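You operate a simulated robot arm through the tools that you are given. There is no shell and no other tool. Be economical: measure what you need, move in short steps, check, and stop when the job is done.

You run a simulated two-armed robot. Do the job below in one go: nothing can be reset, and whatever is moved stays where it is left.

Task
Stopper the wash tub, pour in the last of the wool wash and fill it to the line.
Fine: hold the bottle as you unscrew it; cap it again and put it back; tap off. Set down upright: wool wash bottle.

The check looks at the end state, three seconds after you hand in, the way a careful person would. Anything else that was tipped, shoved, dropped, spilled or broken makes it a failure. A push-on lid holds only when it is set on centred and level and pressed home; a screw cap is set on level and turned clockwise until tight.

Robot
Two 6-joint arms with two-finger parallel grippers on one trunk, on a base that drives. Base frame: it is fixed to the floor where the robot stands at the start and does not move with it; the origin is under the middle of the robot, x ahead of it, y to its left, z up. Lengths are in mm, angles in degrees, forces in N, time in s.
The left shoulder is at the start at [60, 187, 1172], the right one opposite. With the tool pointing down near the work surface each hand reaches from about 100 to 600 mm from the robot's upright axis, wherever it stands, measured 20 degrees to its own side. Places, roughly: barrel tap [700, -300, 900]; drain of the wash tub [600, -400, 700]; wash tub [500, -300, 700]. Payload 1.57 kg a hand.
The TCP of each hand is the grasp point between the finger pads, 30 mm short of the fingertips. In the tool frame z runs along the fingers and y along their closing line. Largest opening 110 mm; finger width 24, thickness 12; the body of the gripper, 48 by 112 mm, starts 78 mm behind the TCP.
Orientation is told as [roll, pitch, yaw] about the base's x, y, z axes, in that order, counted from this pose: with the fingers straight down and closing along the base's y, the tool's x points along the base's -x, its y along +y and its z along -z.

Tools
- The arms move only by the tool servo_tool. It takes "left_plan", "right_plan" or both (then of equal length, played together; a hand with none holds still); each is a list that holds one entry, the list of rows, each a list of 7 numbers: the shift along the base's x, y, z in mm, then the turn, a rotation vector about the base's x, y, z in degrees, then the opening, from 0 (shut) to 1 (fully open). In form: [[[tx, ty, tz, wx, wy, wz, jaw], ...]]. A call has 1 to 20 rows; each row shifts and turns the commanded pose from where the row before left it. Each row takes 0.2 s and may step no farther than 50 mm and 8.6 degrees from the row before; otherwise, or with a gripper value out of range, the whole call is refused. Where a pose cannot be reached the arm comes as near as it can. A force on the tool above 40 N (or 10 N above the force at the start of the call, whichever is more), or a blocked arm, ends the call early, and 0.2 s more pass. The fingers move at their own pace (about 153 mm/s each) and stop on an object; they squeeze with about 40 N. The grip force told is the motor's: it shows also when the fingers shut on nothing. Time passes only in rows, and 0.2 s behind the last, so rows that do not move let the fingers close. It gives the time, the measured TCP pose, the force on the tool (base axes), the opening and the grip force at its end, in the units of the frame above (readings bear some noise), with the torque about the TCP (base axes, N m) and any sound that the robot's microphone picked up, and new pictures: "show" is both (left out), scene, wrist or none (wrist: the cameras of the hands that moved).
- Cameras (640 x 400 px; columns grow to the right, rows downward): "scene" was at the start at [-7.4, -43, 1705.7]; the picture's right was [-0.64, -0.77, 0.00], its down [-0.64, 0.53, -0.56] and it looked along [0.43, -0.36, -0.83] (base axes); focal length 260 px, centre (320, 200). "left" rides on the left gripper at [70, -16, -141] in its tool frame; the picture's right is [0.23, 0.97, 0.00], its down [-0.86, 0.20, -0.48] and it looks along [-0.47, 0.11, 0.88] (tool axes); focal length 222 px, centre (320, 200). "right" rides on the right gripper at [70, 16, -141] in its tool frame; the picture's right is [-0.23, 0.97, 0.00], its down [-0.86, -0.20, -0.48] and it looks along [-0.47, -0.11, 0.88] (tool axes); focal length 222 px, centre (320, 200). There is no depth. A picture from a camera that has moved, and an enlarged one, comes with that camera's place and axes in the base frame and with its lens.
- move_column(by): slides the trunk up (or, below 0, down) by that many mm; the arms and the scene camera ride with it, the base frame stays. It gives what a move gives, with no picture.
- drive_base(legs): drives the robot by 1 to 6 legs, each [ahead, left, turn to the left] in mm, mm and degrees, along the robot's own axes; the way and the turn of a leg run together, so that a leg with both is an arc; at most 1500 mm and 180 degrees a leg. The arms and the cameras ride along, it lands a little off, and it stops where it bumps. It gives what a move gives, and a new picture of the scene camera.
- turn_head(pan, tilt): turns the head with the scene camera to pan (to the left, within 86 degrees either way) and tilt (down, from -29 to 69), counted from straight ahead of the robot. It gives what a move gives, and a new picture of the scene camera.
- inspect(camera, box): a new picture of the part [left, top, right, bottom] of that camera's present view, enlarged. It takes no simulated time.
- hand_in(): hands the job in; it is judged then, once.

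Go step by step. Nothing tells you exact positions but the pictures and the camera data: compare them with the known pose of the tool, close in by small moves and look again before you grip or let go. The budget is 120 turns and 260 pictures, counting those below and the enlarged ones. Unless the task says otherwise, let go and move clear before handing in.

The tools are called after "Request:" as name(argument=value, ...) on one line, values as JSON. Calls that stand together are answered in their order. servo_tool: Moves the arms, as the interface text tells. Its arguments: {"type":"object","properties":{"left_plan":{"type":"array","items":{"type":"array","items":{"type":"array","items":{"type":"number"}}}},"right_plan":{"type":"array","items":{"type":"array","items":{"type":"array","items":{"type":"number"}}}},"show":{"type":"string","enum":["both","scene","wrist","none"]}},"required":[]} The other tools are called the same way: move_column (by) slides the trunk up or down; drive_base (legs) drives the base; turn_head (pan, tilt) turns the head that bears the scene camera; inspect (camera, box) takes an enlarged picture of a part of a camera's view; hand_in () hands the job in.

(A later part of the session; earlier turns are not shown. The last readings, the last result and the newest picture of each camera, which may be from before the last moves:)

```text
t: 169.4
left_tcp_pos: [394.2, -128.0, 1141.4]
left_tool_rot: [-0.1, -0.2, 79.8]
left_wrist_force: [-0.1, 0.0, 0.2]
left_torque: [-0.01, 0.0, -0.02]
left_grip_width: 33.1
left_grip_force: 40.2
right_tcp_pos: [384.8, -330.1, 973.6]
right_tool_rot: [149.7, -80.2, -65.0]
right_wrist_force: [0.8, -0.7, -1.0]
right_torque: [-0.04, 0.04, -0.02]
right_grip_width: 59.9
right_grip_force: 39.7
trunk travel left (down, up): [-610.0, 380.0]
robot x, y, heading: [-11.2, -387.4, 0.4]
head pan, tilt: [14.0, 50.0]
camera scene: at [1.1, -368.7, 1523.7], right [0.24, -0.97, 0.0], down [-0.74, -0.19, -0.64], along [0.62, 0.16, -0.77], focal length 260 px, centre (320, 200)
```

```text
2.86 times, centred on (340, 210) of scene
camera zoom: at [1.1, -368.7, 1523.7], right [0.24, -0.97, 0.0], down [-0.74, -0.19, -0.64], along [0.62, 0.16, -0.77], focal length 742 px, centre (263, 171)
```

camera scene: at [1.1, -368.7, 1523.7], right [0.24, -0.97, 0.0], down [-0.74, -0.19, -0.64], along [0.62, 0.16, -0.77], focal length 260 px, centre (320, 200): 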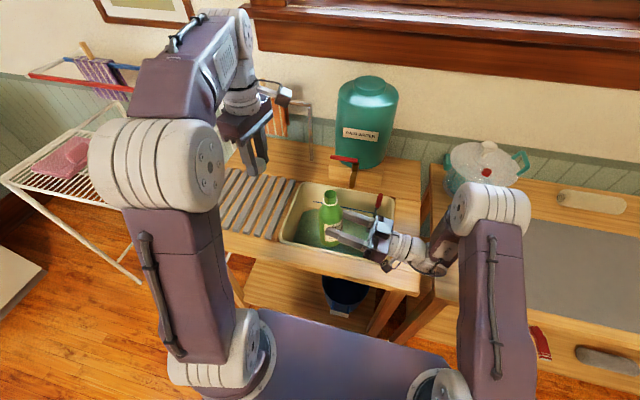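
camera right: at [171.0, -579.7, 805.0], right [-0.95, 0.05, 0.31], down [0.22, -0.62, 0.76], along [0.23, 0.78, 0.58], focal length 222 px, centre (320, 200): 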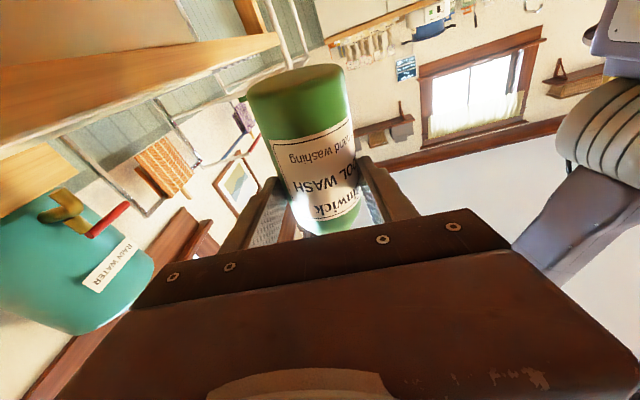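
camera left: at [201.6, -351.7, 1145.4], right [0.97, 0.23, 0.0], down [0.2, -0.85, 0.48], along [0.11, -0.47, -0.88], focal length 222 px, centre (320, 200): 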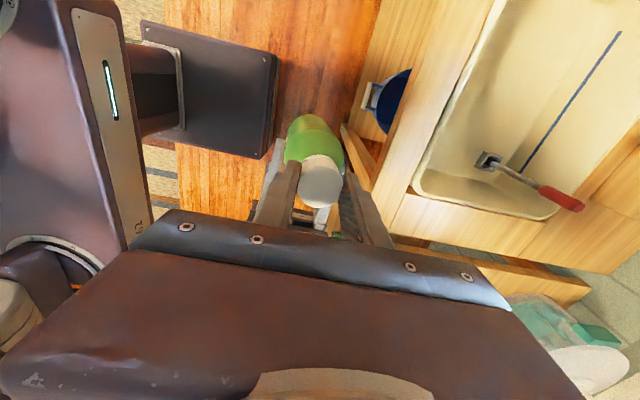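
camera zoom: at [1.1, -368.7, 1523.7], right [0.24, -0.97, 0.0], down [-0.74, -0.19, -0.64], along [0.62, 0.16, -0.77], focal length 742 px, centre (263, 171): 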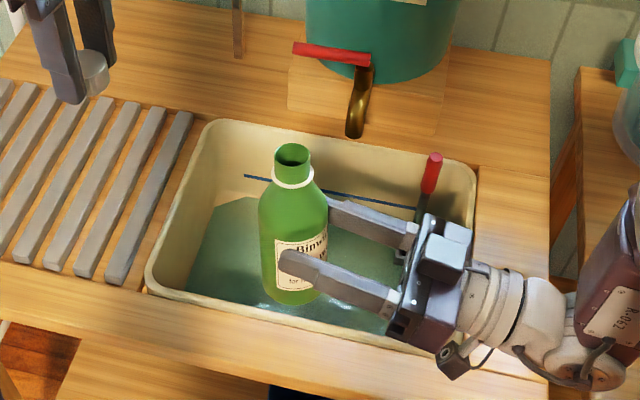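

The bottle is empty and upright, in the same pose relative to the robot. Bring the cap back over the neck, winding the left wrist to about +136° so there's room to screw clockwise.

Request:
servo_tool(left_plan=[[[0, -20, 0, 0, 0, 8, 0.2], [0, -25, 0, 0, 0, 8, 0.2], [0, -25, 0, 0, 0, 8, 0.2], [0, -25, 0, 0, 0, 8, 0.2], [0, -25, 0, 0, 0, 8, 0.2], [0, -25, 0, 0, 0, 8, 0.2], [0, -24, 0, 0, 0, 8, 0.2], [0, 0, -15, 0, 0, 0, 0.2], [0, 0, -15, 0, 0, 0, 0.2]]], show="wrist")

Request:
inspect(camera="scene", box=[290, 120, 390, 240])

```text
t: 171.4
left_tcp_pos: [393.5, -298.2, 1110.5]
left_tool_rot: [-0.1, -0.2, 135.8]
left_wrist_force: [0.3, 0.4, 0.2]
left_torque: [0.0, 0.02, 0.01]
left_grip_width: 33.1
left_grip_force: 40.0
right_tcp_pos: [384.4, -330.8, 973.2]
right_tool_rot: [148.7, -80.2, -64.0]
right_wrist_force: [-0.1, -0.3, -0.4]
right_torque: [-0.02, 0.0, 0.01]
right_grip_width: 59.9
right_grip_force: 40.0
trunk travel left (down, up): [-610.0, 380.0]
robot x, y, heading: [-15.1, -390.4, 0.3]
head pan, tilt: [14.0, 50.0]
camera left: at [454.8, -334.2, 1251.9], right [-0.52, -0.86, 0.0], down [-0.75, 0.45, 0.48], along [-0.41, 0.25, -0.88], focal length 222 px, centre (320, 200)
```

left: 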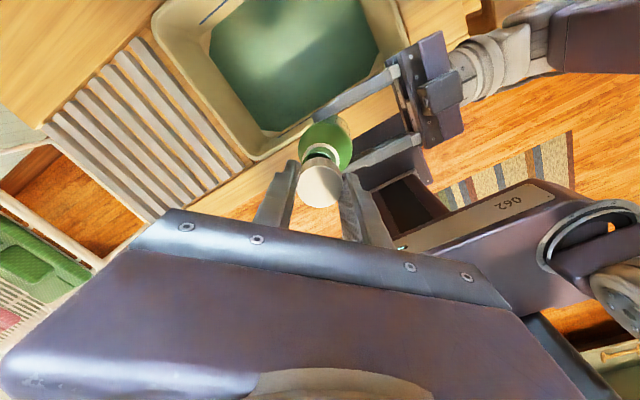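

```text
3.33 times, centred on (340, 180) of scene
camera zoom: at [1.2, -369.0, 1523.7], right [0.24, -0.97, 0.0], down [-0.74, -0.19, -0.64], along [0.62, 0.16, -0.77], focal length 865 px, centre (253, 267)
```

zoom: 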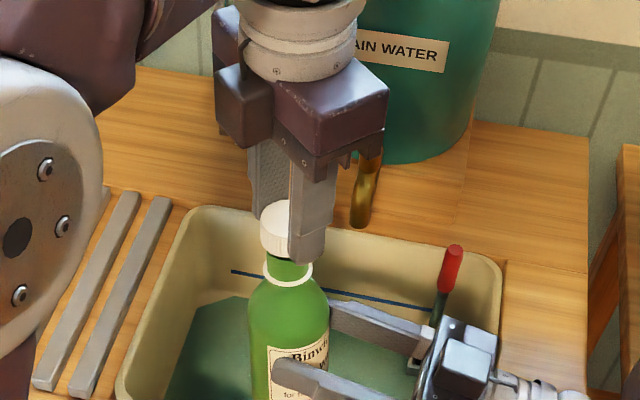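

The cap is centred above the neck. Lower it onto the thread.

Request:
servo_tool(left_plan=[[[0, 0, -10, 0, 0, 0, 0.2], [0, 0, -8, 0, 0, 0, 0.2], [0, 0, -3, 0, 0, 0, 0.2], [0, 0, -1.5, 0, 0, 0, 0.2]]], show="none")

Request:
inspect(camera="scene", box=[300, 150, 370, 220])

```text
t: 172.4
left_tcp_pos: [395.4, -296.8, 1088.5]
left_tool_rot: [-0.1, -0.1, 135.8]
left_wrist_force: [8.5, 0.1, 0.2]
left_torque: [0.01, -0.19, 0.02]
left_grip_width: 33.1
left_grip_force: 40.0
right_tcp_pos: [384.9, -329.7, 975.3]
right_tool_rot: [149.9, -80.1, -65.0]
right_wrist_force: [-8.6, 1.1, 0.1]
right_torque: [-0.13, -0.79, 0.32]
right_grip_width: 59.4
right_grip_force: 40.2
trunk travel left (down, up): [-610.0, 380.0]
robot x, y, heading: [-10.2, -390.4, 0.2]
head pan, tilt: [14.0, 50.0]
```

```text
5.71 times, centred on (335, 185) of scene
camera zoom: at [1.1, -368.8, 1523.7], right [0.24, -0.97, 0.0], down [-0.74, -0.19, -0.64], along [0.62, 0.16, -0.77], focal length 1483 px, centre (234, 286)
```

zoom: 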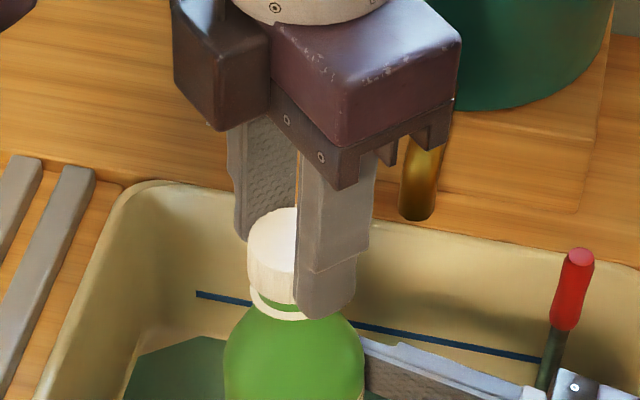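

The cap is over the neck with a small side load; shift 1 mm in x and screw clockwise 165° while following down.

Request:
servo_tool(left_plan=[[[1, 0, -0.5, 0, 0, 0, 0.2], [0, 0, -0.5, 0, 0, -8.5, 0.2], [0, 0, -0.1, 0, 0, -8.5, 0.2], [0, 0, -0.1, 0, 0, -8.5, 0.2], [0, 0, -0.1, 0, 0, -8.5, 0.2], [0, 0, -0.1, 0, 0, -8.5, 0.2], [0, 0, -0.1, 0, 0, -8.5, 0.2], [0, 0, -0.1, 0, 0, -8.5, 0.2], [0, 0, -0.1, 0, 0, -8.5, 0.2], [0, 0, -0.1, 0, 0, -8.5, 0.2], [0, 0, -0.1, 0, 0, -8.5, 0.2], [0, 0, -0.1, 0, 0, -8.5, 0.2], [0, 0, -0.1, 0, 0, -8.5, 0.2], [0, 0, -0.1, 0, 0, -8.5, 0.2], [0, 0, -0.1, 0, 0, -8.5, 0.2], [0, 0, -0.1, 0, 0, -8.5, 0.2], [0, 0, -0.1, 0, 0, -8.5, 0.2], [0, 0, -0.1, 0, 0, -8.5, 0.2], [0, 0, -0.1, 0, 0, -8.5, 0.2], [0, 0, -0.1, 0, 0, -8.5, 0.2]]], show="none")

Request:
inspect(camera="scene", box=[300, 150, 370, 220])

```text
t: 176.6
left_tcp_pos: [395.7, -297.9, 1085.8]
left_tool_rot: [-0.1, -0.3, -25.9]
left_wrist_force: [-4.2, 0.8, 0.5]
left_torque: [0.02, 0.15, -0.01]
left_grip_width: 33.1
left_grip_force: 40.0
right_tcp_pos: [384.9, -330.4, 972.8]
right_tool_rot: [148.9, -80.1, -64.1]
right_wrist_force: [3.9, 0.1, -1.0]
right_torque: [-0.05, 0.35, -0.16]
right_grip_width: 59.5
right_grip_force: 39.8
trunk travel left (down, up): [-610.0, 380.0]
robot x, y, heading: [-12.1, -386.6, 0.4]
head pan, tilt: [14.0, 50.0]
```

```text
5.71 times, centred on (335, 185) of scene
camera zoom: at [0.9, -368.8, 1523.7], right [0.24, -0.97, 0.0], down [-0.74, -0.19, -0.64], along [0.62, 0.16, -0.77], focal length 1483 px, centre (234, 286)
```

zoom: 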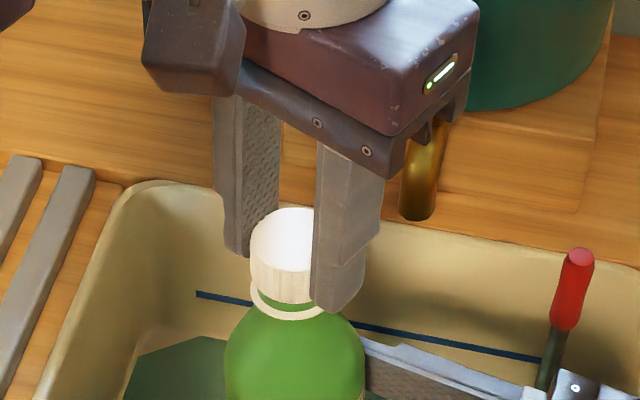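

Continue clockwise to -120° with a little downward pressure.

Request:
servo_tool(left_plan=[[[-0.5, 0, -1, 0, 0, -8.5, 0.2], [0, 0, -0.3, 0, 0, -8.5, 0.2], [0, 0, -0.2, 0, 0, -8.5, 0.2], [0, 0, -0.2, 0, 0, -8.5, 0.2], [0, 0, -0.1, 0, 0, -8.5, 0.2], [0, 0, -0.1, 0, 0, -8.5, 0.2], [0, 0, -0.1, 0, 0, -8.5, 0.2], [0, 0, -0.1, 0, 0, -8.5, 0.2], [0, 0, -0.1, 0, 0, -8.5, 0.2], [0, 0, -0.1, 0, 0, -8.5, 0.2], [0, 0, 0, 0, 0, 0, 0.2]]], show="none")

Request:
servo_tool(left_plan=[[[0, 0, 1.5, 0, 0, 0, 0.2], [0, 0, 0, 0, 0, 0, 0.2]]], show="none")

```text
t: 179.0
left_tcp_pos: [395.5, -297.2, 1083.9]
left_tool_rot: [-0.1, -0.1, -110.9]
left_wrist_force: [5.7, 2.8, -0.2]
left_torque: [0.08, -0.12, -0.01]
left_grip_width: 33.6
left_grip_force: 40.5
right_tcp_pos: [385.3, -329.8, 973.1]
right_tool_rot: [148.9, -80.2, -64.3]
right_wrist_force: [-7.1, -4.7, 0.7]
right_torque: [0.39, -0.58, 0.14]
right_grip_width: 59.6
right_grip_force: 39.9
trunk travel left (down, up): [-610.0, 380.0]
robot x, y, heading: [-11.3, -390.8, 0.4]
head pan, tilt: [14.0, 50.0]
```

```text
t: 179.6
left_tcp_pos: [395.0, -296.3, 1083.2]
left_tool_rot: [-0.1, -0.3, -110.6]
left_wrist_force: [8.1, 1.0, -2.8]
left_torque: [0.01, -0.11, -0.03]
left_grip_width: 33.2
left_grip_force: 39.9
right_tcp_pos: [385.3, -330.8, 973.1]
right_tool_rot: [148.9, -80.2, -64.2]
right_wrist_force: [-8.7, -2.3, 2.3]
right_torque: [0.2, -0.79, 0.25]
right_grip_width: 59.6
right_grip_force: 40.1
trunk travel left (down, up): [-610.0, 380.0]
robot x, y, heading: [-8.1, -391.3, 0.1]
head pan, tilt: [14.0, 50.0]
```

The cap is following the thread down. Regrip: open, turn back 163°, close, and screw clockwise another 145°.

Request:
servo_tool(left_plan=[[[0, 0, -1, 0, 0, 0, 0.45], [0, 0, 0, 0, 0, 8.5, 0.45], [0, 0, 0, 0, 0, 8.5, 0.45], [0, 0, 0, 0, 0, 8.5, 0.45], [0, 0, 0, 0, 0, 8.5, 0.45], [0, 0, 0, 0, 0, 8.5, 0.45], [0, 0, 0, 0, 0, 8.5, 0.45], [0, 0, 0, 0, 0, 8.5, 0.45], [0, 0, 0, 0, 0, 8.5, 0.45], [0, 0, 0, 0, 0, 8.5, 0.45], [0, 0, 0, 0, 0, 8.5, 0.45], [0, 0, 0, 0, 0, 8.5, 0.45], [0, 0, 0, 0, 0, 8.5, 0.45], [0, 0, 0, 0, 0, 8.5, 0.45], [0, 0, 0, 0, 0, 8.5, 0.45], [0, 0, 0, 0, 0, 8.5, 0.45], [0, 0, 0, 0, 0, 8.5, 0.45], [0, 0, 0, 0, 0, 8.5, 0.45], [0, 0, 0, 0, 0, 8.5, 0.45], [0, 0, 0, 0, 0, 8.5, 0.45]]], show="none")

Request:
inspect(camera="scene", box=[300, 150, 370, 220])

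Request:
servo_tool(left_plan=[[[0, 0, 0, 0, 0, 0, 0.3], [0, 0, 0, 0, 0, 0, 0.2], [0, 0, 0, 0, 0, 0, 0.2], [0, 0, -0.1, 0, 0, -8.5, 0.2], [0, 0, -0.1, 0, 0, -8.5, 0.2], [0, 0, -0.1, 0, 0, -8.5, 0.2], [0, 0, -0.1, 0, 0, -8.5, 0.2], [0, 0, -0.1, 0, 0, -8.5, 0.2], [0, 0, -0.1, 0, 0, -8.5, 0.2], [0, 0, -0.1, 0, 0, -8.5, 0.2], [0, 0, -0.1, 0, 0, -8.5, 0.2], [0, 0, -0.1, 0, 0, -8.5, 0.2], [0, 0, -0.1, 0, 0, -8.5, 0.2], [0, 0, -0.1, 0, 0, -8.5, 0.2], [0, 0, -0.1, 0, 0, -8.5, 0.2], [0, 0, -0.1, 0, 0, -8.5, 0.2], [0, 0, -0.1, 0, 0, -8.5, 0.2], [0, 0, -0.1, 0, 0, -8.5, 0.2], [0, 0, -0.1, 0, 0, -8.5, 0.2], [0, 0, -0.1, 0, 0, -8.5, 0.2]]], show="wrist")

Request:
inspect(camera="scene", box=[300, 150, 370, 220])

```text
t: 183.8
left_tcp_pos: [394.3, -298.2, 1085.2]
left_tool_rot: [0.0, -0.2, 50.8]
left_wrist_force: [-0.1, 0.5, -0.2]
left_torque: [-0.01, 0.02, -0.01]
left_grip_width: 49.4
left_grip_force: 0.0
right_tcp_pos: [385.5, -328.7, 972.7]
right_tool_rot: [148.8, -80.2, -64.1]
right_wrist_force: [0.4, -1.3, 0.2]
right_torque: [0.02, 0.01, 0.02]
right_grip_width: 59.6
right_grip_force: 40.6
trunk travel left (down, up): [-610.0, 380.0]
robot x, y, heading: [-12.3, -393.3, 0.1]
head pan, tilt: [14.0, 50.0]
```

```text
5.71 times, centred on (335, 185) of scene
camera zoom: at [0.9, -368.8, 1523.7], right [0.24, -0.97, 0.0], down [-0.74, -0.19, -0.64], along [0.62, 0.16, -0.77], focal length 1483 px, centre (234, 286)
```

zoom: 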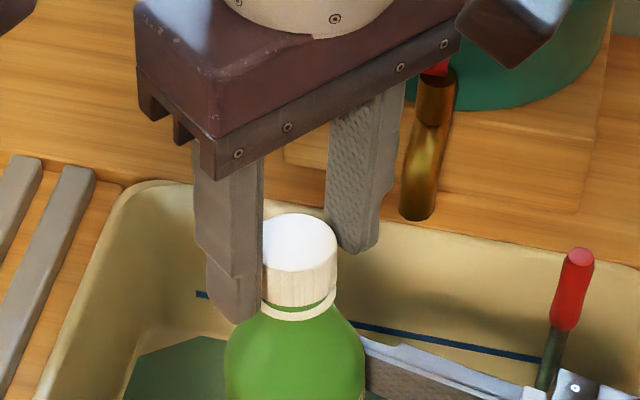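

```text
t: 188.0
left_tcp_pos: [394.6, -297.4, 1081.3]
left_tool_rot: [0.1, -0.2, -93.9]
left_wrist_force: [11.3, -7.0, 6.0]
left_torque: [-1.08, 0.03, 0.08]
left_grip_width: 33.1
left_grip_force: 39.7
right_tcp_pos: [384.1, -330.2, 973.0]
right_tool_rot: [149.2, -80.1, -64.5]
right_wrist_force: [-10.6, 8.0, -6.9]
right_torque: [-0.04, -1.27, 0.38]
right_grip_width: 59.5
right_grip_force: 40.0
trunk travel left (down, up): [-610.0, 380.0]
robot x, y, heading: [-9.8, -393.6, 0.3]
head pan, tilt: [14.0, 50.0]
camera left: at [382.6, -225.8, 1223.4], right [0.99, 0.16, 0.0], down [0.14, -0.86, 0.48], along [0.08, -0.48, -0.88], focal length 222 px, centre (320, 200)
```

left: 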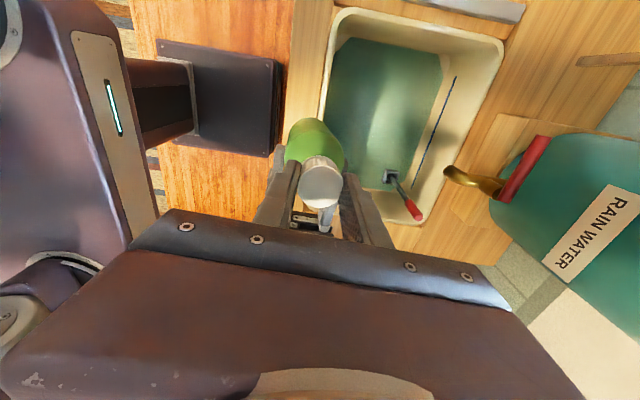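

```text
5.71 times, centred on (335, 185) of scene
camera zoom: at [0.9, -368.8, 1523.7], right [0.24, -0.97, 0.0], down [-0.74, -0.19, -0.64], along [0.62, 0.16, -0.77], focal length 1483 px, centre (234, 286)
```

zoom: 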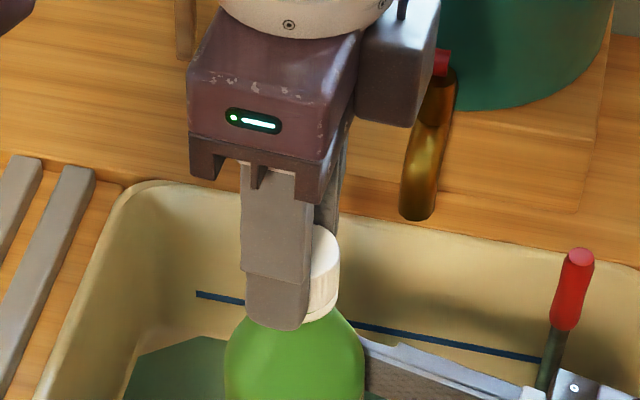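

The cap is nearly home. One more regrip and clockwise turn to make it tight.

Request:
servo_tool(left_plan=[[[0, 0, 0, 0, 0, 0, 0.45], [0, 0, 0, 0, 0, 8.5, 0.45], [0, 0, 0, 0, 0, 8.5, 0.45], [0, 0, 0, 0, 0, 8.5, 0.45], [0, 0, 0, 0, 0, 8.5, 0.45], [0, 0, 0, 0, 0, 8.5, 0.45], [0, 0, 0, 0, 0, 8.5, 0.45], [0, 0, 0, 0, 0, 8.5, 0.45], [0, 0, 0, 0, 0, 8.5, 0.45], [0, 0, 0, 0, 0, 8.5, 0.45], [0, 0, 0, 0, 0, 8.5, 0.45], [0, 0, 0, 0, 0, 8.5, 0.45], [0, 0, 0, 0, 0, 8.5, 0.45], [0, 0, 0, 0, 0, 8.5, 0.45], [0, 0, 0, 0, 0, 8.5, 0.45], [0, 0, 0, 0, 0, 8.5, 0.45], [0, 0, 0, 0, 0, 8.5, 0.45], [0, 0, 0, 0, 0, 8.5, 0.45], [0, 0, 0, 0, 0, 8.5, 0.45], [0, 0, 0, 0, 0, 0, 0.45]]], show="none")

Request:
inspect(camera="scene", box=[300, 150, 370, 220])

Request:
servo_tool(left_plan=[[[0, 0, 0, 0, 0, 0, 0.3], [0, 0, 0, 0, 0, 0, 0.2], [0, 0, 0, 0, 0, 0, 0.2], [0, 0, -0.1, 0, 0, -8.5, 0.2], [0, 0, -0.1, 0, 0, -8.5, 0.2], [0, 0, -0.1, 0, 0, -8.5, 0.2], [0, 0, -0.1, 0, 0, -8.5, 0.2], [0, 0, -0.1, 0, 0, -8.5, 0.2], [0, 0, -0.1, 0, 0, -8.5, 0.2], [0, 0, 0, 0, 0, -8.5, 0.2], [0, 0, 0, 0, 0, -8.5, 0.2]]], show="none")

Request:
servo_tool(left_plan=[[[0, 0, 0, 0, 0, -8.5, 0.2], [0, 0, 0, 0, 0, -8.5, 0.2], [0, 0, 0, 0, 0, -8.5, 0.2], [0, 0, 0, 0, 0, -8.5, 0.2], [0, 0, 0, 0, 0, -8.5, 0.2], [0, 0, 0, 0, 0, -8.5, 0.2], [0, 0, 0, 0, 0, -8.5, 0.2], [0, 0, 0, 0, 0, -8.5, 0.2]]], show="none")

Request:
inspect(camera="scene", box=[300, 150, 370, 220])

```text
t: 192.2
left_tcp_pos: [395.3, -296.9, 1082.9]
left_tool_rot: [-0.1, -0.3, 59.4]
left_wrist_force: [1.5, -0.9, -0.4]
left_torque: [0.0, 0.03, 0.01]
left_grip_width: 49.5
left_grip_force: 0.0
right_tcp_pos: [385.0, -329.4, 973.5]
right_tool_rot: [148.8, -80.2, -64.2]
right_wrist_force: [-0.2, -0.3, -0.4]
right_torque: [-0.02, 0.03, -0.02]
right_grip_width: 59.4
right_grip_force: 39.7
trunk travel left (down, up): [-610.0, 380.0]
robot x, y, heading: [-14.7, -393.5, 0.5]
head pan, tilt: [14.0, 50.0]
```

```text
5.71 times, centred on (335, 185) of scene
camera zoom: at [1.0, -368.8, 1523.7], right [0.24, -0.97, 0.0], down [-0.74, -0.19, -0.64], along [0.62, 0.16, -0.77], focal length 1483 px, centre (234, 286)
```

zoom: 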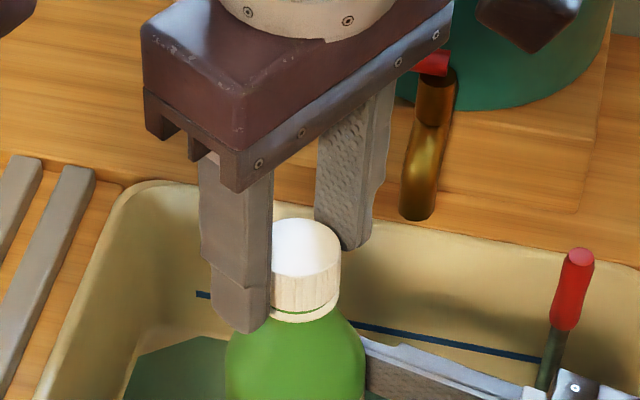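

```text
t: 194.6
left_tcp_pos: [394.5, -299.0, 1082.6]
left_tool_rot: [-0.2, -0.3, -9.0]
left_wrist_force: [11.8, -18.2, 4.6]
left_torque: [-1.3, -0.76, 0.09]
left_grip_width: 33.5
left_grip_force: 40.1
right_tcp_pos: [384.5, -329.9, 973.1]
right_tool_rot: [148.4, -80.3, -63.7]
right_wrist_force: [-11.2, 18.2, -5.8]
right_torque: [-0.86, -0.45, 0.43]
right_grip_width: 59.9
right_grip_force: 40.0
trunk travel left (down, up): [-610.0, 380.0]
robot x, y, heading: [-11.4, -392.9, 0.1]
head pan, tilt: [14.0, 50.0]
```

```text
t: 196.4
left_tcp_pos: [394.1, -295.6, 1082.5]
left_tool_rot: [-0.2, 0.0, -76.7]
left_wrist_force: [3.3, -4.5, 11.3]
left_torque: [-0.67, 0.17, 0.67]
left_grip_width: 32.4
left_grip_force: 39.9
right_tcp_pos: [385.8, -330.5, 973.9]
right_tool_rot: [148.5, -80.1, -64.1]
right_wrist_force: [-3.3, 4.3, -11.9]
right_torque: [-0.17, -0.33, -0.55]
right_grip_width: 59.6
right_grip_force: 39.6
trunk travel left (down, up): [-610.0, 380.0]
robot x, y, heading: [-13.5, -389.0, 0.5]
head pan, tilt: [14.0, 50.0]
```

```text
5.71 times, centred on (335, 185) of scene
camera zoom: at [1.0, -368.8, 1523.7], right [0.24, -0.97, 0.0], down [-0.74, -0.19, -0.64], along [0.62, 0.16, -0.77], focal length 1483 px, centre (234, 286)
```

zoom: 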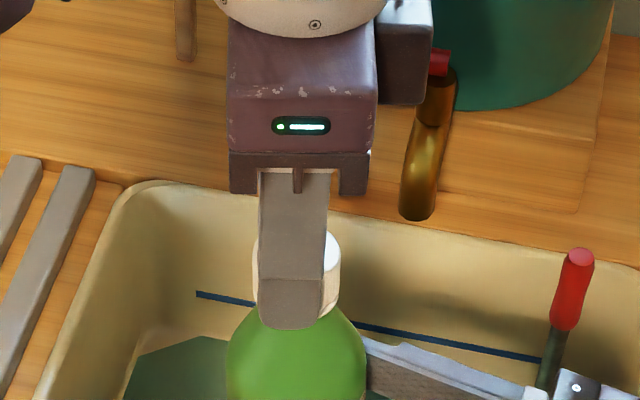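

The cap is tight (0.67 N m). Release the cap, lift the left hand away, and drive right so the bottle is over its old place.

Request:
servo_tool(left_plan=[[[0, 0, 0, 0, 0, 0, 0.45], [0, 0, 0, 0, 0, 0, 0.45], [0, 0, 30, 0, 0, 0, 0.45], [0, 0, 40, 0, 0, 0, 0.45], [0, 40, 0, 0, 0, 8, 0.45], [0, 45, 0, 0, 0, 8, 0.45], [0, 45, 0, 0, 0, 8, 0.45]]], right_plan=[[[0, 0, 0, 0, 0, 0, 0.4], [0, 0, 0, 0, 0, 0, 0.4], [0, 0, 0, 0, 0, 0, 0.4], [0, 0, 0, 0, 0, 0, 0.4], [0, 0, 0, 1, 0, 0, 0.4], [0, 0, 0, 1, 0, 0, 0.4], [0, 0, 0, 1, 0, 0, 0.4]]], show="none")

Request:
drive_base(legs=[[19, 0, -0.3], [0, -391, 0]])

Request:
move_column(by=-75)

Request:
inspect(camera="scene", box=[240, 110, 460, 290])

```text
t: 198.0
left_tcp_pos: [395.2, -165.1, 1151.6]
left_tool_rot: [-0.1, -0.3, -52.6]
left_wrist_force: [-0.4, 0.0, -0.4]
left_torque: [-0.03, 0.01, 0.03]
left_grip_width: 49.5
left_grip_force: 0.0
right_tcp_pos: [386.1, -330.3, 972.9]
right_tool_rot: [153.9, -77.3, -69.1]
right_wrist_force: [-1.0, -0.3, -1.0]
right_torque: [0.01, 0.0, 0.0]
right_grip_width: 59.8
right_grip_force: 39.7
trunk travel left (down, up): [-610.0, 380.0]
robot x, y, heading: [-12.5, -390.6, 0.3]
head pan, tilt: [14.0, 50.0]
```

```text
t: 200.8
left_tcp_pos: [414.2, -554.3, 1150.2]
left_tool_rot: [-0.2, -0.2, -53.0]
left_wrist_force: [0.5, -0.8, 0.0]
left_torque: [-0.01, 0.02, 0.0]
left_grip_width: 49.5
left_grip_force: 0.0
right_tcp_pos: [403.7, -717.2, 974.2]
right_tool_rot: [154.1, -77.4, -69.4]
right_wrist_force: [0.7, -0.6, -0.5]
right_torque: [-0.03, 0.01, 0.0]
right_grip_width: 59.5
right_grip_force: 39.9
trunk travel left (down, up): [-610.0, 380.0]
robot x, y, heading: [4.5, -773.2, -0.3]
head pan, tilt: [14.0, 50.0]
camera scene: at [18.6, -754.6, 1523.7], right [0.24, -0.97, 0.0], down [-0.74, -0.18, -0.64], along [0.62, 0.15, -0.77], focal length 260 px, centre (320, 200)
```

scene: 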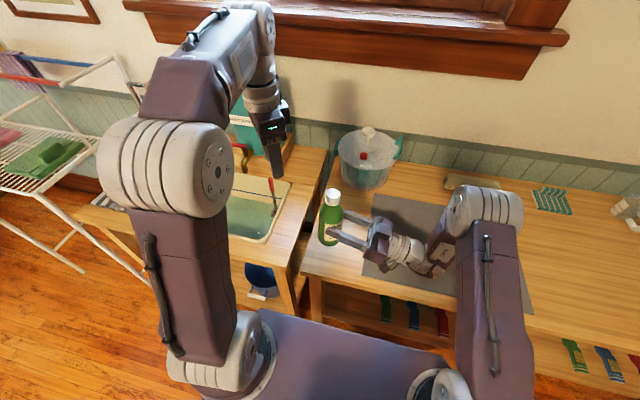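

```text
t: 201.5
left_tcp_pos: [413.6, -554.3, 1100.3]
left_tool_rot: [0.0, -0.1, -53.0]
left_wrist_force: [-0.7, 0.2, 0.0]
left_torque: [0.02, 0.05, -0.05]
left_grip_width: 49.2
left_grip_force: 0.0
right_tcp_pos: [403.7, -720.3, 927.5]
right_tool_rot: [155.2, -76.6, -70.3]
right_wrist_force: [-3.7, -3.5, 15.1]
right_torque: [-2.81, 1.1, -0.33]
right_grip_width: 59.6
right_grip_force: 40.0
trunk travel left (down, up): [-559.0, 431.0]
robot x, y, heading: [4.4, -774.0, -0.1]
head pan, tilt: [14.0, 50.0]
stopped: the force on the tool passed its limit at 100 N (the readings are from after the stop); the commanded pose is now the measured one
```

```text
2.22 times, centred on (350, 200) of scene
camera zoom: at [17.4, -754.6, 1472.5], right [0.24, -0.97, 0.0], down [-0.74, -0.18, -0.64], along [0.62, 0.15, -0.77], focal length 577 px, centre (253, 200)
```

zoom: 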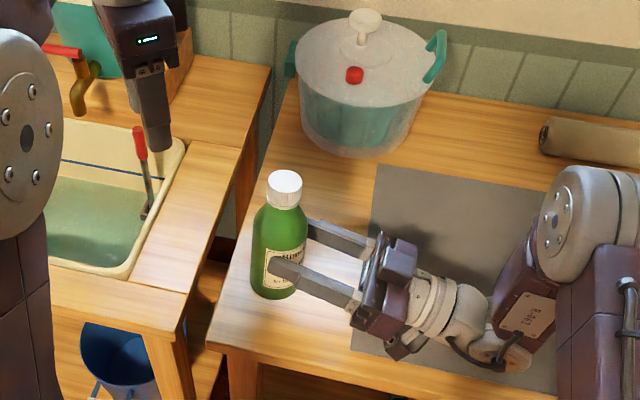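

The hand's camera housing touched the bench (not the bottle). I'll raise a bit, and let the left hand take the bottle by its tight cap from above and set it down instead.

Request:
servo_tool(right_plan=[[[0, 0, 10, 0, 0, 0, 0.4], [0, 0, 10, 0, 0, 0, 0.4], [0, 0, 0, 0, 0, 0, 0.4], [0, 0, 0, 0, 0, 0, 0.4], [0, 0, 0, 0, 0, 0, 0.4]]], left_plan=[[[0, -27, 0, 0, 0, -7, 0.55], [0, -27, 0, 0, 0, -7, 0.55], [0, -27, 0, 0, 0, -7, 0.55], [0, -27, 0, 0, 0, -7, 0.55], [0, -27, -5, 0, 0, -7, 0.55]]], show="wrist")

```text
t: 202.7
left_tcp_pos: [417.3, -687.8, 1093.8]
left_tool_rot: [-0.1, -0.1, -88.2]
left_wrist_force: [0.4, 0.2, -0.3]
left_torque: [0.01, 0.0, -0.01]
left_grip_width: 60.7
left_grip_force: 0.1
right_tcp_pos: [403.0, -720.1, 947.0]
right_tool_rot: [154.9, -76.5, -70.2]
right_wrist_force: [-0.1, -0.5, -1.1]
right_torque: [-0.05, 0.0, -0.01]
right_grip_width: 59.6
right_grip_force: 39.8
trunk travel left (down, up): [-559.0, 431.0]
robot x, y, heading: [5.2, -775.2, -0.3]
head pan, tilt: [14.0, 50.0]
camera right: at [365.8, -840.2, 851.8], right [-0.95, 0.03, 0.32], down [0.22, -0.67, 0.71], along [0.23, 0.74, 0.63], focal length 222 px, centre (320, 200)
camera left: at [398.4, -618.9, 1235.6], right [0.97, 0.26, 0.0], down [0.23, -0.85, 0.48], along [0.12, -0.46, -0.88], focal length 222 px, centre (320, 200)
```

right: 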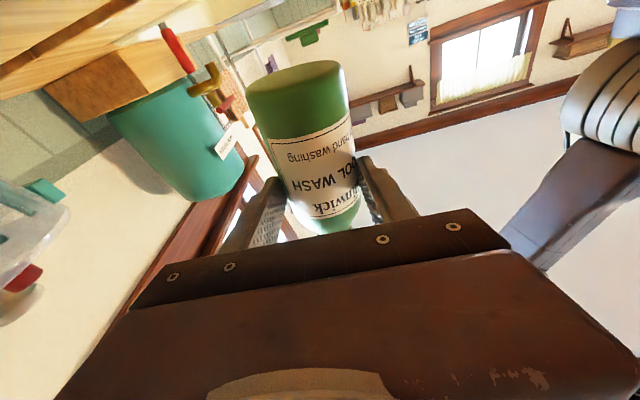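
left: 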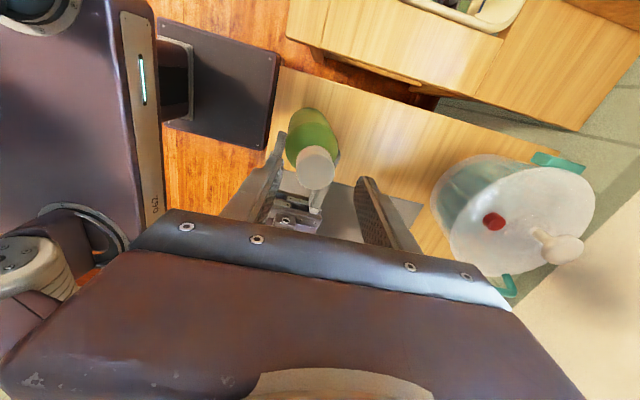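

Align 5 mm, lower onto the cap and grip.

Request:
servo_tool(left_plan=[[[-3, 1, -12, 0, 0, 0, 0.55], [-2, 1, -12, 0, 0, 0, 0.55], [0, 0, -12, 0, 0, 0, 0.55], [0, 0, 0, 0, 0, 0, 0.4], [0, 0, 0, 0, 0, 0, 0.2], [0, 0, 0, 0, 0, 0, 0.1], [0, 0, 0, 0, 0, 0, 0.1]]], show="none")

Request:
inspect(camera="scene", box=[300, 140, 400, 260])

```text
t: 204.3
left_tcp_pos: [411.8, -684.8, 1058.5]
left_tool_rot: [0.1, -0.1, -88.0]
left_wrist_force: [17.1, 3.4, -1.5]
left_torque: [0.12, -0.41, 0.2]
left_grip_width: 32.9
left_grip_force: 40.0
right_tcp_pos: [401.7, -718.2, 946.4]
right_tool_rot: [155.1, -76.7, -70.2]
right_wrist_force: [-16.9, -3.3, 0.6]
right_torque: [0.32, -1.56, 0.38]
right_grip_width: 60.0
right_grip_force: 39.9
trunk travel left (down, up): [-559.0, 431.0]
robot x, y, heading: [4.7, -778.9, -0.3]
head pan, tilt: [14.0, 50.0]
```

```text
3.33 times, centred on (350, 200) of scene
camera zoom: at [18.7, -754.5, 1472.9], right [0.24, -0.97, 0.0], down [-0.74, -0.18, -0.64], along [0.62, 0.15, -0.77], focal length 865 px, centre (220, 200)
```

zoom: 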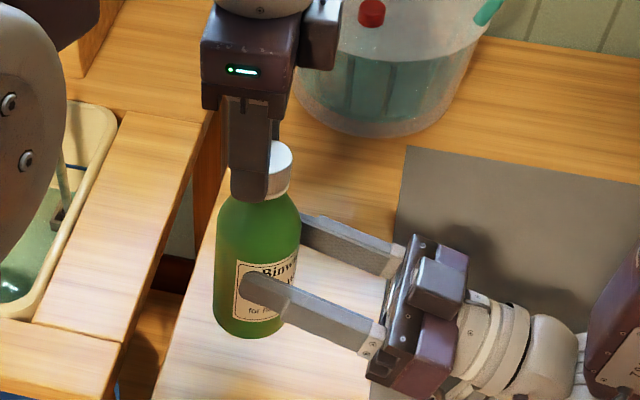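

Both hold it. Relieve the side load, open the right hand and back it out; then lower with the left.

Request:
servo_tool(left_plan=[[[2, 0, 0, 0, 0, 0, 0.1], [0, 0, 0, 0, 0, 0, 0.1], [0, 0, 0, 0, 0, 0, 0.1], [0, 0, 0, 0, 0, 0, 0.1], [0, 0, 0, 0, 0, 0, 0.1], [0, 0, 0, 0, 0, 0, 0.1], [0, 0, 0, 0, 0, 0, 0.1], [0, 0, 0, 0, 0, 0, 0.1]]], right_plan=[[[0, 0, 0, 0, 0, 0, 0.4], [0, 0, 0, 0, 0, 0, 0.6], [0, 0, 0, 0, 0, 0, 0.8], [0, 0, 0, 0, 0, 0, 0.8], [-3, -20, 0, 0, 0, 0, 0.8], [-5, -30, 3, 0, 0, 0, 0.8], [-5, -35, 8, 0, 0, 0, 0.8], [-5, -35, 10, 0, 0, 0, 0.8]]], show="none")

Request:
inspect(camera="scene", box=[280, 140, 420, 260])

Request:
servo_tool(left_plan=[[[0, 0, -15, 0, 0, 0, 0.1], [0, 0, -15, 0, 0, 0, 0.1], [0, 0, -12, 0, 0, 0, 0.1]]], show="none")

Request:
inspect(camera="scene", box=[280, 140, 420, 260])

```text
t: 206.1
left_tcp_pos: [413.3, -686.5, 1058.0]
left_tool_rot: [-0.1, -0.1, -88.1]
left_wrist_force: [-0.2, -0.6, -0.5]
left_torque: [0.01, -0.02, 0.01]
left_grip_width: 32.9
left_grip_force: 40.1
right_tcp_pos: [385.5, -840.4, 967.2]
right_tool_rot: [155.1, -76.6, -70.3]
right_wrist_force: [-0.6, -0.6, 0.0]
right_torque: [0.04, -0.02, -0.02]
right_grip_width: 87.7
right_grip_force: 0.1
trunk travel left (down, up): [-559.0, 431.0]
robot x, y, heading: [4.4, -776.4, -0.2]
head pan, tilt: [14.0, 50.0]
```

```text
3.33 times, centred on (350, 200) of scene
camera zoom: at [18.2, -755.6, 1472.9], right [0.24, -0.97, 0.0], down [-0.74, -0.18, -0.64], along [0.62, 0.15, -0.77], focal length 865 px, centre (220, 200)
```

zoom: 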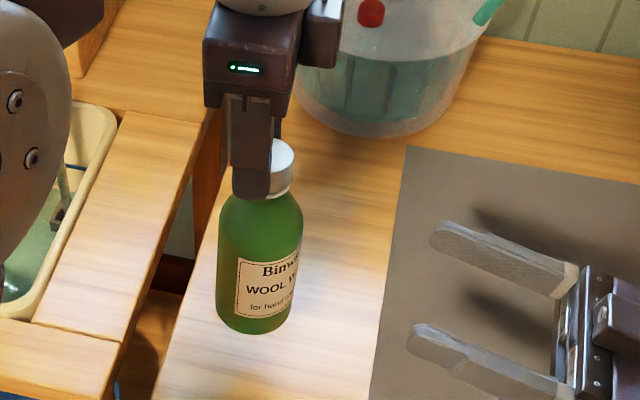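

```text
t: 206.9
left_tcp_pos: [411.7, -688.3, 1016.1]
left_tool_rot: [-0.2, -0.1, -88.1]
left_wrist_force: [-0.3, 0.4, -0.5]
left_torque: [0.01, 0.01, -0.01]
left_grip_width: 33.0
left_grip_force: 40.5
right_tcp_pos: [387.0, -839.8, 967.0]
right_tool_rot: [154.9, -76.6, -70.2]
right_wrist_force: [-0.2, 1.2, -0.3]
right_torque: [0.0, -0.02, 0.01]
right_grip_width: 87.9
right_grip_force: 0.1
trunk travel left (down, up): [-559.0, 431.0]
robot x, y, heading: [4.2, -779.2, -0.1]
head pan, tilt: [14.0, 50.0]
```

```text
3.33 times, centred on (350, 200) of scene
camera zoom: at [18.9, -754.6, 1472.9], right [0.24, -0.97, 0.0], down [-0.74, -0.18, -0.64], along [0.62, 0.15, -0.77], focal length 865 px, centre (220, 200)
```

zoom: 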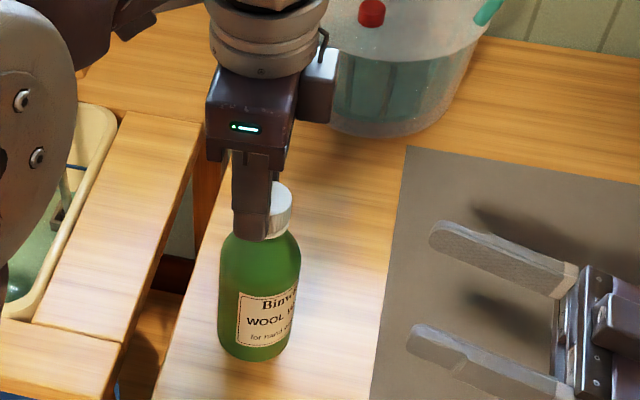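

Hanging straight. About 25 mm to go; lower in small steps until it touches, then release.

Request:
servo_tool(left_plan=[[[0, 0, -10, 0, 0, 0, 0.1], [0, 0, -7, 0, 0, 0, 0.1], [0, 0, -3, 0, 0, 0, 0.1], [0, 0, -2, 0, 0, 0, 0.1]]], show="none")

Request:
servo_tool(left_plan=[[[0, 0, -1.5, 0, 0, 0, 0.1], [0, 0, 0, 0, 0, 0, 0.1]]], show="none")

Request:
inspect(camera="scene", box=[290, 170, 370, 260])

```text
t: 207.9
left_tcp_pos: [412.6, -686.5, 995.0]
left_tool_rot: [-0.1, -0.1, -88.1]
left_wrist_force: [-0.5, -0.5, -0.4]
left_torque: [-0.02, 0.0, 0.01]
left_grip_width: 32.9
left_grip_force: 39.7
right_tcp_pos: [385.9, -838.7, 967.8]
right_tool_rot: [155.0, -76.6, -70.3]
right_wrist_force: [1.6, -0.4, 0.6]
right_torque: [0.0, 0.01, -0.03]
right_grip_width: 88.0
right_grip_force: 0.1
trunk travel left (down, up): [-559.0, 431.0]
robot x, y, heading: [10.0, -772.2, -0.2]
head pan, tilt: [14.0, 50.0]
```

```text
t: 208.5
left_tcp_pos: [412.2, -687.7, 994.2]
left_tool_rot: [-0.1, -0.1, -88.0]
left_wrist_force: [-0.2, -0.4, -0.7]
left_torque: [0.03, 0.02, -0.01]
left_grip_width: 32.7
left_grip_force: 39.8
right_tcp_pos: [385.9, -839.4, 967.1]
right_tool_rot: [155.0, -76.7, -70.3]
right_wrist_force: [0.5, 0.2, 0.0]
right_torque: [0.0, -0.02, 0.02]
right_grip_width: 87.8
right_grip_force: 0.0
trunk travel left (down, up): [-559.0, 431.0]
robot x, y, heading: [3.7, -774.3, -0.1]
head pan, tilt: [14.0, 50.0]
```

```text
4.44 times, centred on (330, 215) of scene
camera zoom: at [18.7, -754.6, 1472.9], right [0.24, -0.97, 0.0], down [-0.74, -0.18, -0.64], along [0.62, 0.15, -0.77], focal length 1154 px, centre (276, 133)
```

zoom: 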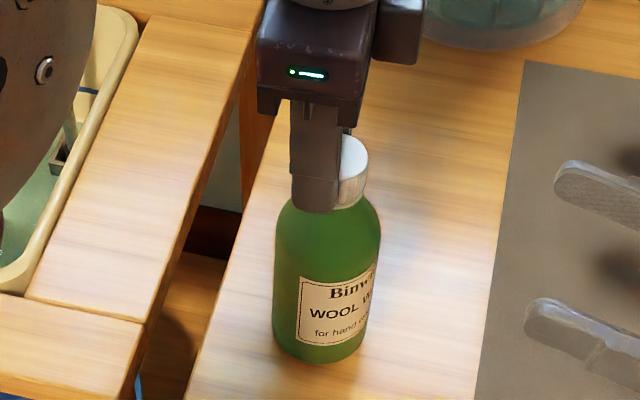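

Request:
servo_tool(left_plan=[[[0, 0, -1.5, 0, 0, 0, 0.1], [0, 0, -1.5, 0, 0, 0, 0.1], [0, 0, 0, 0, 0, 0, 0.1]]], show="none")

Request:
servo_tool(left_plan=[[[0, 0, -1.5, 0, 0, 0, 0.1], [0, 0, -0.5, 0, 0, 0, 0.1], [0, 0, 0, 0, 0, 0, 0.1]]], show="none")

```text
t: 209.3
left_tcp_pos: [413.3, -687.3, 990.1]
left_tool_rot: [-0.1, -0.1, -88.0]
left_wrist_force: [-0.1, 0.4, -0.8]
left_torque: [-0.01, 0.0, 0.01]
left_grip_width: 32.8
left_grip_force: 40.3
right_tcp_pos: [386.3, -840.0, 967.5]
right_tool_rot: [155.0, -76.7, -70.2]
right_wrist_force: [1.0, -0.7, 0.0]
right_torque: [-0.01, 0.01, 0.01]
right_grip_width: 87.6
right_grip_force: 0.0
trunk travel left (down, up): [-559.0, 431.0]
robot x, y, heading: [3.9, -775.8, -0.3]
head pan, tilt: [14.0, 50.0]
```

```text
t: 210.1
left_tcp_pos: [413.0, -687.8, 987.9]
left_tool_rot: [0.0, -0.1, -88.0]
left_wrist_force: [0.6, 1.1, -0.5]
left_torque: [-0.01, -0.02, 0.03]
left_grip_width: 32.8
left_grip_force: 40.3
right_tcp_pos: [385.2, -839.7, 968.2]
right_tool_rot: [155.0, -76.7, -70.2]
right_wrist_force: [0.1, -0.2, 0.7]
right_torque: [-0.01, -0.01, -0.02]
right_grip_width: 87.7
right_grip_force: 0.1
trunk travel left (down, up): [-559.0, 431.0]
robot x, y, heading: [8.5, -775.1, -0.1]
head pan, tilt: [14.0, 50.0]
```

Request:
servo_tool(left_plan=[[[0, 0, -1.5, 0, 0, 0, 0.1], [0, 0, -1.5, 0, 0, 0, 0.1], [0, 0, 0, 0, 0, 0, 0.1]]], show="none")

Request:
inspect(camera="scene", box=[300, 190, 360, 250])

Request:
servo_tool(left_plan=[[[0, 0, -1.5, 0, 0, 0, 0.1], [0, 0, -1.5, 0, 0, 0, 0.1], [0, 0, 0, 0, 0, 0, 0.1]]], show="none")

Request:
inspect(camera="scene", box=[300, 190, 360, 250])

```text
t: 210.9
left_tcp_pos: [412.1, -686.7, 985.6]
left_tool_rot: [-0.1, -0.1, -88.0]
left_wrist_force: [-0.1, -0.4, -0.4]
left_torque: [-0.01, 0.03, 0.0]
left_grip_width: 32.8
left_grip_force: 39.8
right_tcp_pos: [387.0, -839.2, 966.5]
right_tool_rot: [155.0, -76.7, -70.2]
right_wrist_force: [0.0, -0.1, 0.4]
right_torque: [-0.01, 0.01, 0.02]
right_grip_width: 88.1
right_grip_force: 0.1
trunk travel left (down, up): [-559.0, 431.0]
robot x, y, heading: [4.5, -772.0, -0.0]
head pan, tilt: [14.0, 50.0]
```

```text
6.67 times, centred on (330, 220) of scene
camera zoom: at [18.7, -754.6, 1472.9], right [0.24, -0.97, 0.0], down [-0.74, -0.18, -0.64], along [0.62, 0.15, -0.77], focal length 1730 px, centre (253, 67)
```

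zoom: 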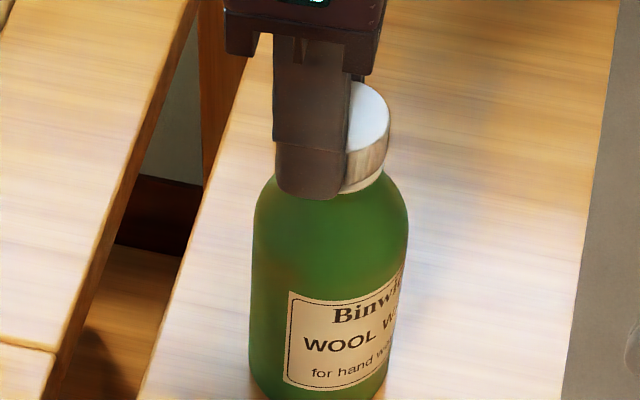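

```text
t: 211.7
left_tcp_pos: [411.6, -687.3, 982.3]
left_tool_rot: [0.1, -0.3, -88.0]
left_wrist_force: [-1.6, 1.4, 12.9]
left_torque: [-0.01, 0.0, -0.01]
left_grip_width: 32.9
left_grip_force: 39.1
right_tcp_pos: [383.6, -839.3, 967.4]
right_tool_rot: [155.3, -76.7, -70.4]
right_wrist_force: [0.6, -0.5, 0.8]
right_torque: [-0.03, -0.03, -0.02]
right_grip_width: 88.0
right_grip_force: 0.0
trunk travel left (down, up): [-559.0, 431.0]
robot x, y, heading: [6.3, -775.3, -0.0]
head pan, tilt: [14.0, 50.0]
```

```text
6.67 times, centred on (330, 220) of scene
camera zoom: at [16.9, -754.5, 1473.1], right [0.24, -0.97, 0.0], down [-0.74, -0.18, -0.64], along [0.62, 0.15, -0.77], focal length 1730 px, centre (253, 67)
```

zoom: 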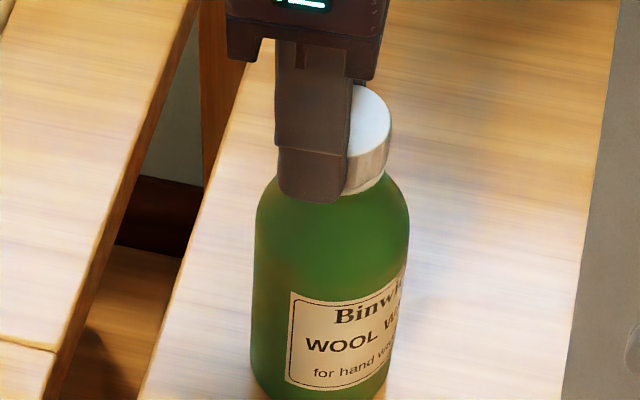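

Touchdown. Release the bottle, lift the left hand, raise the trunk and drive to the tap.

Request:
servo_tool(left_plan=[[[0, 0, 1.5, 0, 0, 0, 0.1], [0, 0, 0, 0, 0, 0, 0.45], [0, 0, 0, 0, 0, 0, 0.5], [0, 0, 15, 0, 0, 0, 0.5], [0, 0, 40, 0, 0, 0, 0.5], [0, 0, 40, 0, 0, 0, 0.5]]], right_plan=[[[0, 0, 10, 0, 0, 0, 0.8], [0, 0, 20, 0, 0, 0, 0.8], [0, 0, 20, 0, 0, 0, 0.8], [0, 0, 20, 0, 0, 0, 0.8], [0, 0, 20, 0, 0, 0, 0.8], [0, 0, 0, 0, 0, 0, 0.8]]], show="none")

Request:
move_column(by=200)

Request:
drive_base(legs=[[0, 335, 0], [62, 0, 0]])

Request:
turn_head(pan=8, tilt=50)

Request:
inspect(camera="left", box=[0, 0, 640, 400])

```text
t: 213.1
left_tcp_pos: [411.7, -688.2, 1079.2]
left_tool_rot: [-0.1, -0.1, -88.0]
left_wrist_force: [-0.5, 0.6, 0.4]
left_torque: [0.02, -0.03, 0.01]
left_grip_width: 55.1
left_grip_force: 0.0
right_tcp_pos: [384.6, -839.6, 1056.9]
right_tool_rot: [154.8, -76.5, -70.1]
right_wrist_force: [-0.2, 0.3, 0.0]
right_torque: [-0.02, -0.01, 0.0]
right_grip_width: 88.5
right_grip_force: 0.0
trunk travel left (down, up): [-559.0, 431.0]
robot x, y, heading: [4.2, -776.6, -0.1]
head pan, tilt: [14.0, 50.0]
```

```text
t: 215.3
left_tcp_pos: [412.4, -688.4, 1280.3]
left_tool_rot: [-0.1, -0.1, -88.0]
left_wrist_force: [-0.4, 0.0, -0.8]
left_torque: [0.02, -0.02, 0.01]
left_grip_width: 55.2
left_grip_force: 0.0
right_tcp_pos: [384.0, -838.7, 1256.1]
right_tool_rot: [155.0, -76.7, -70.2]
right_wrist_force: [-0.3, 0.0, -0.2]
right_torque: [0.02, -0.02, 0.0]
right_grip_width: 87.9
right_grip_force: 0.1
trunk travel left (down, up): [-759.0, 231.0]
robot x, y, heading: [8.2, -780.2, -0.1]
head pan, tilt: [14.0, 50.0]
```

```text
t: 218.1
left_tcp_pos: [466.5, -358.2, 1280.8]
left_tool_rot: [0.2, -0.1, -87.9]
left_wrist_force: [-0.7, -0.1, 0.3]
left_torque: [0.0, -0.04, -0.04]
left_grip_width: 54.9
left_grip_force: 0.1
right_tcp_pos: [439.1, -509.1, 1258.2]
right_tool_rot: [156.1, -76.8, -71.1]
right_wrist_force: [0.1, 0.6, -0.8]
right_torque: [-0.01, 0.06, -0.04]
right_grip_width: 87.9
right_grip_force: 0.1
trunk travel left (down, up): [-759.0, 231.0]
robot x, y, heading: [62.9, -448.6, 0.2]
head pan, tilt: [14.0, 50.0]
camera scene: at [72.1, -426.3, 1673.0], right [0.24, -0.97, 0.0], down [-0.74, -0.19, -0.65], along [0.63, 0.16, -0.76], focal length 260 px, centre (320, 200)
```

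scene: 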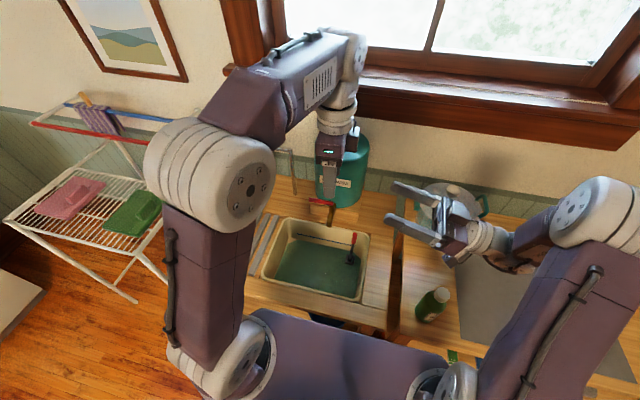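

```text
t: 218.7
left_tcp_pos: [473.0, -357.2, 1278.4]
left_tool_rot: [-0.1, -0.1, -87.8]
left_wrist_force: [0.2, 1.4, -0.5]
left_torque: [0.04, 0.04, -0.03]
left_grip_width: 55.0
left_grip_force: 0.0
right_tcp_pos: [444.9, -507.9, 1256.9]
right_tool_rot: [154.9, -76.6, -70.0]
right_wrist_force: [0.2, 0.7, -0.6]
right_torque: [-0.02, -0.02, 0.04]
right_grip_width: 87.9
right_grip_force: 0.1
trunk travel left (down, up): [-759.0, 231.0]
robot x, y, heading: [68.6, -446.3, 0.2]
head pan, tilt: [8.0, 50.0]
camera scene: at [81.5, -433.2, 1672.9], right [0.14, -0.99, 0.0], down [-0.76, -0.11, -0.64], along [0.64, 0.09, -0.77], focal length 260 px, centre (320, 200)
```

scene: 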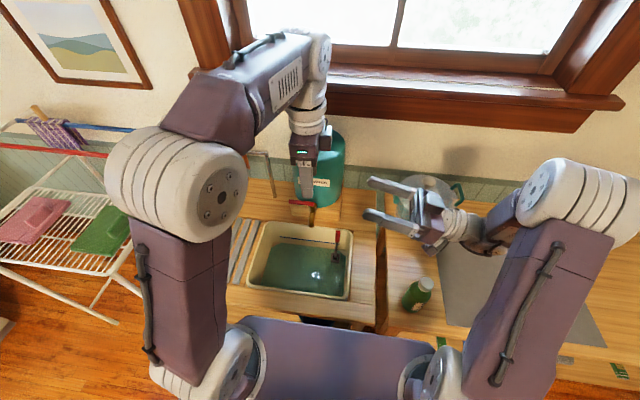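

```text
1.00 times, centred on (320, 200) of left (not enlarged: the box is as wide or as high as the picture)
camera zoom: at [453.3, -288.0, 1420.7], right [0.96, 0.26, 0.0], down [0.23, -0.85, 0.48], along [0.12, -0.46, -0.88], focal length 222 px, centre (320, 200)
```

zoom: 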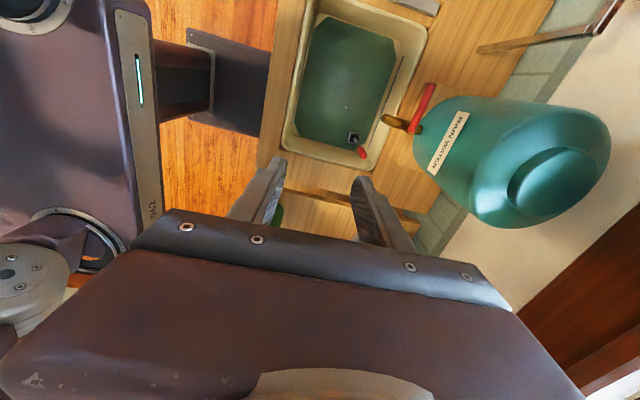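

The bottle stands. The tap lever runs from its hub (660, -330, 948) out to y≈-240. I'll bring the left hand, tilted 25° forward, to just above the lever's end.

Request:
servo_tool(left_plan=[[[29, 36, -30, 0, -8.3, 0, 0.33], [29, 36, -30, 0, -8.3, 0, 0.33], [29, 35, -30, 0, -8.3, 0, 0.33], [0, 0, -45, 0, 0, 0, 0.33], [0, 0, -45, 0, 0, 0, 0.33], [0, 0, -45, 0, 0, 0, 0.33], [0, 0, -45, 0, 0, 0, 0.33], [29, 0, 0, 0, 0, 0, 0.33], [29, 0, 0, 0, 0, 0, 0.33], [28, 0, 0, 0, 0, 0, 0.33]]], show="wrist")

Request:
inspect(camera="scene", box=[240, 120, 380, 240])

```text
refused: row 1 steps farther than a row can; nothing moved
```

```text
3.33 times, centred on (310, 180) of scene
camera zoom: at [81.5, -433.2, 1672.9], right [0.14, -0.99, 0.0], down [-0.76, -0.11, -0.64], along [0.64, 0.09, -0.77], focal length 865 px, centre (353, 267)
```

zoom: 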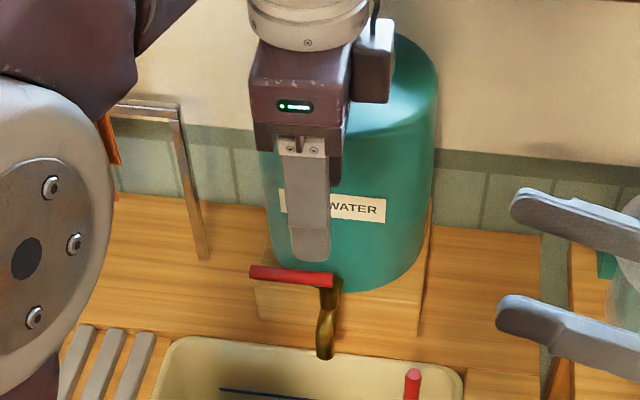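

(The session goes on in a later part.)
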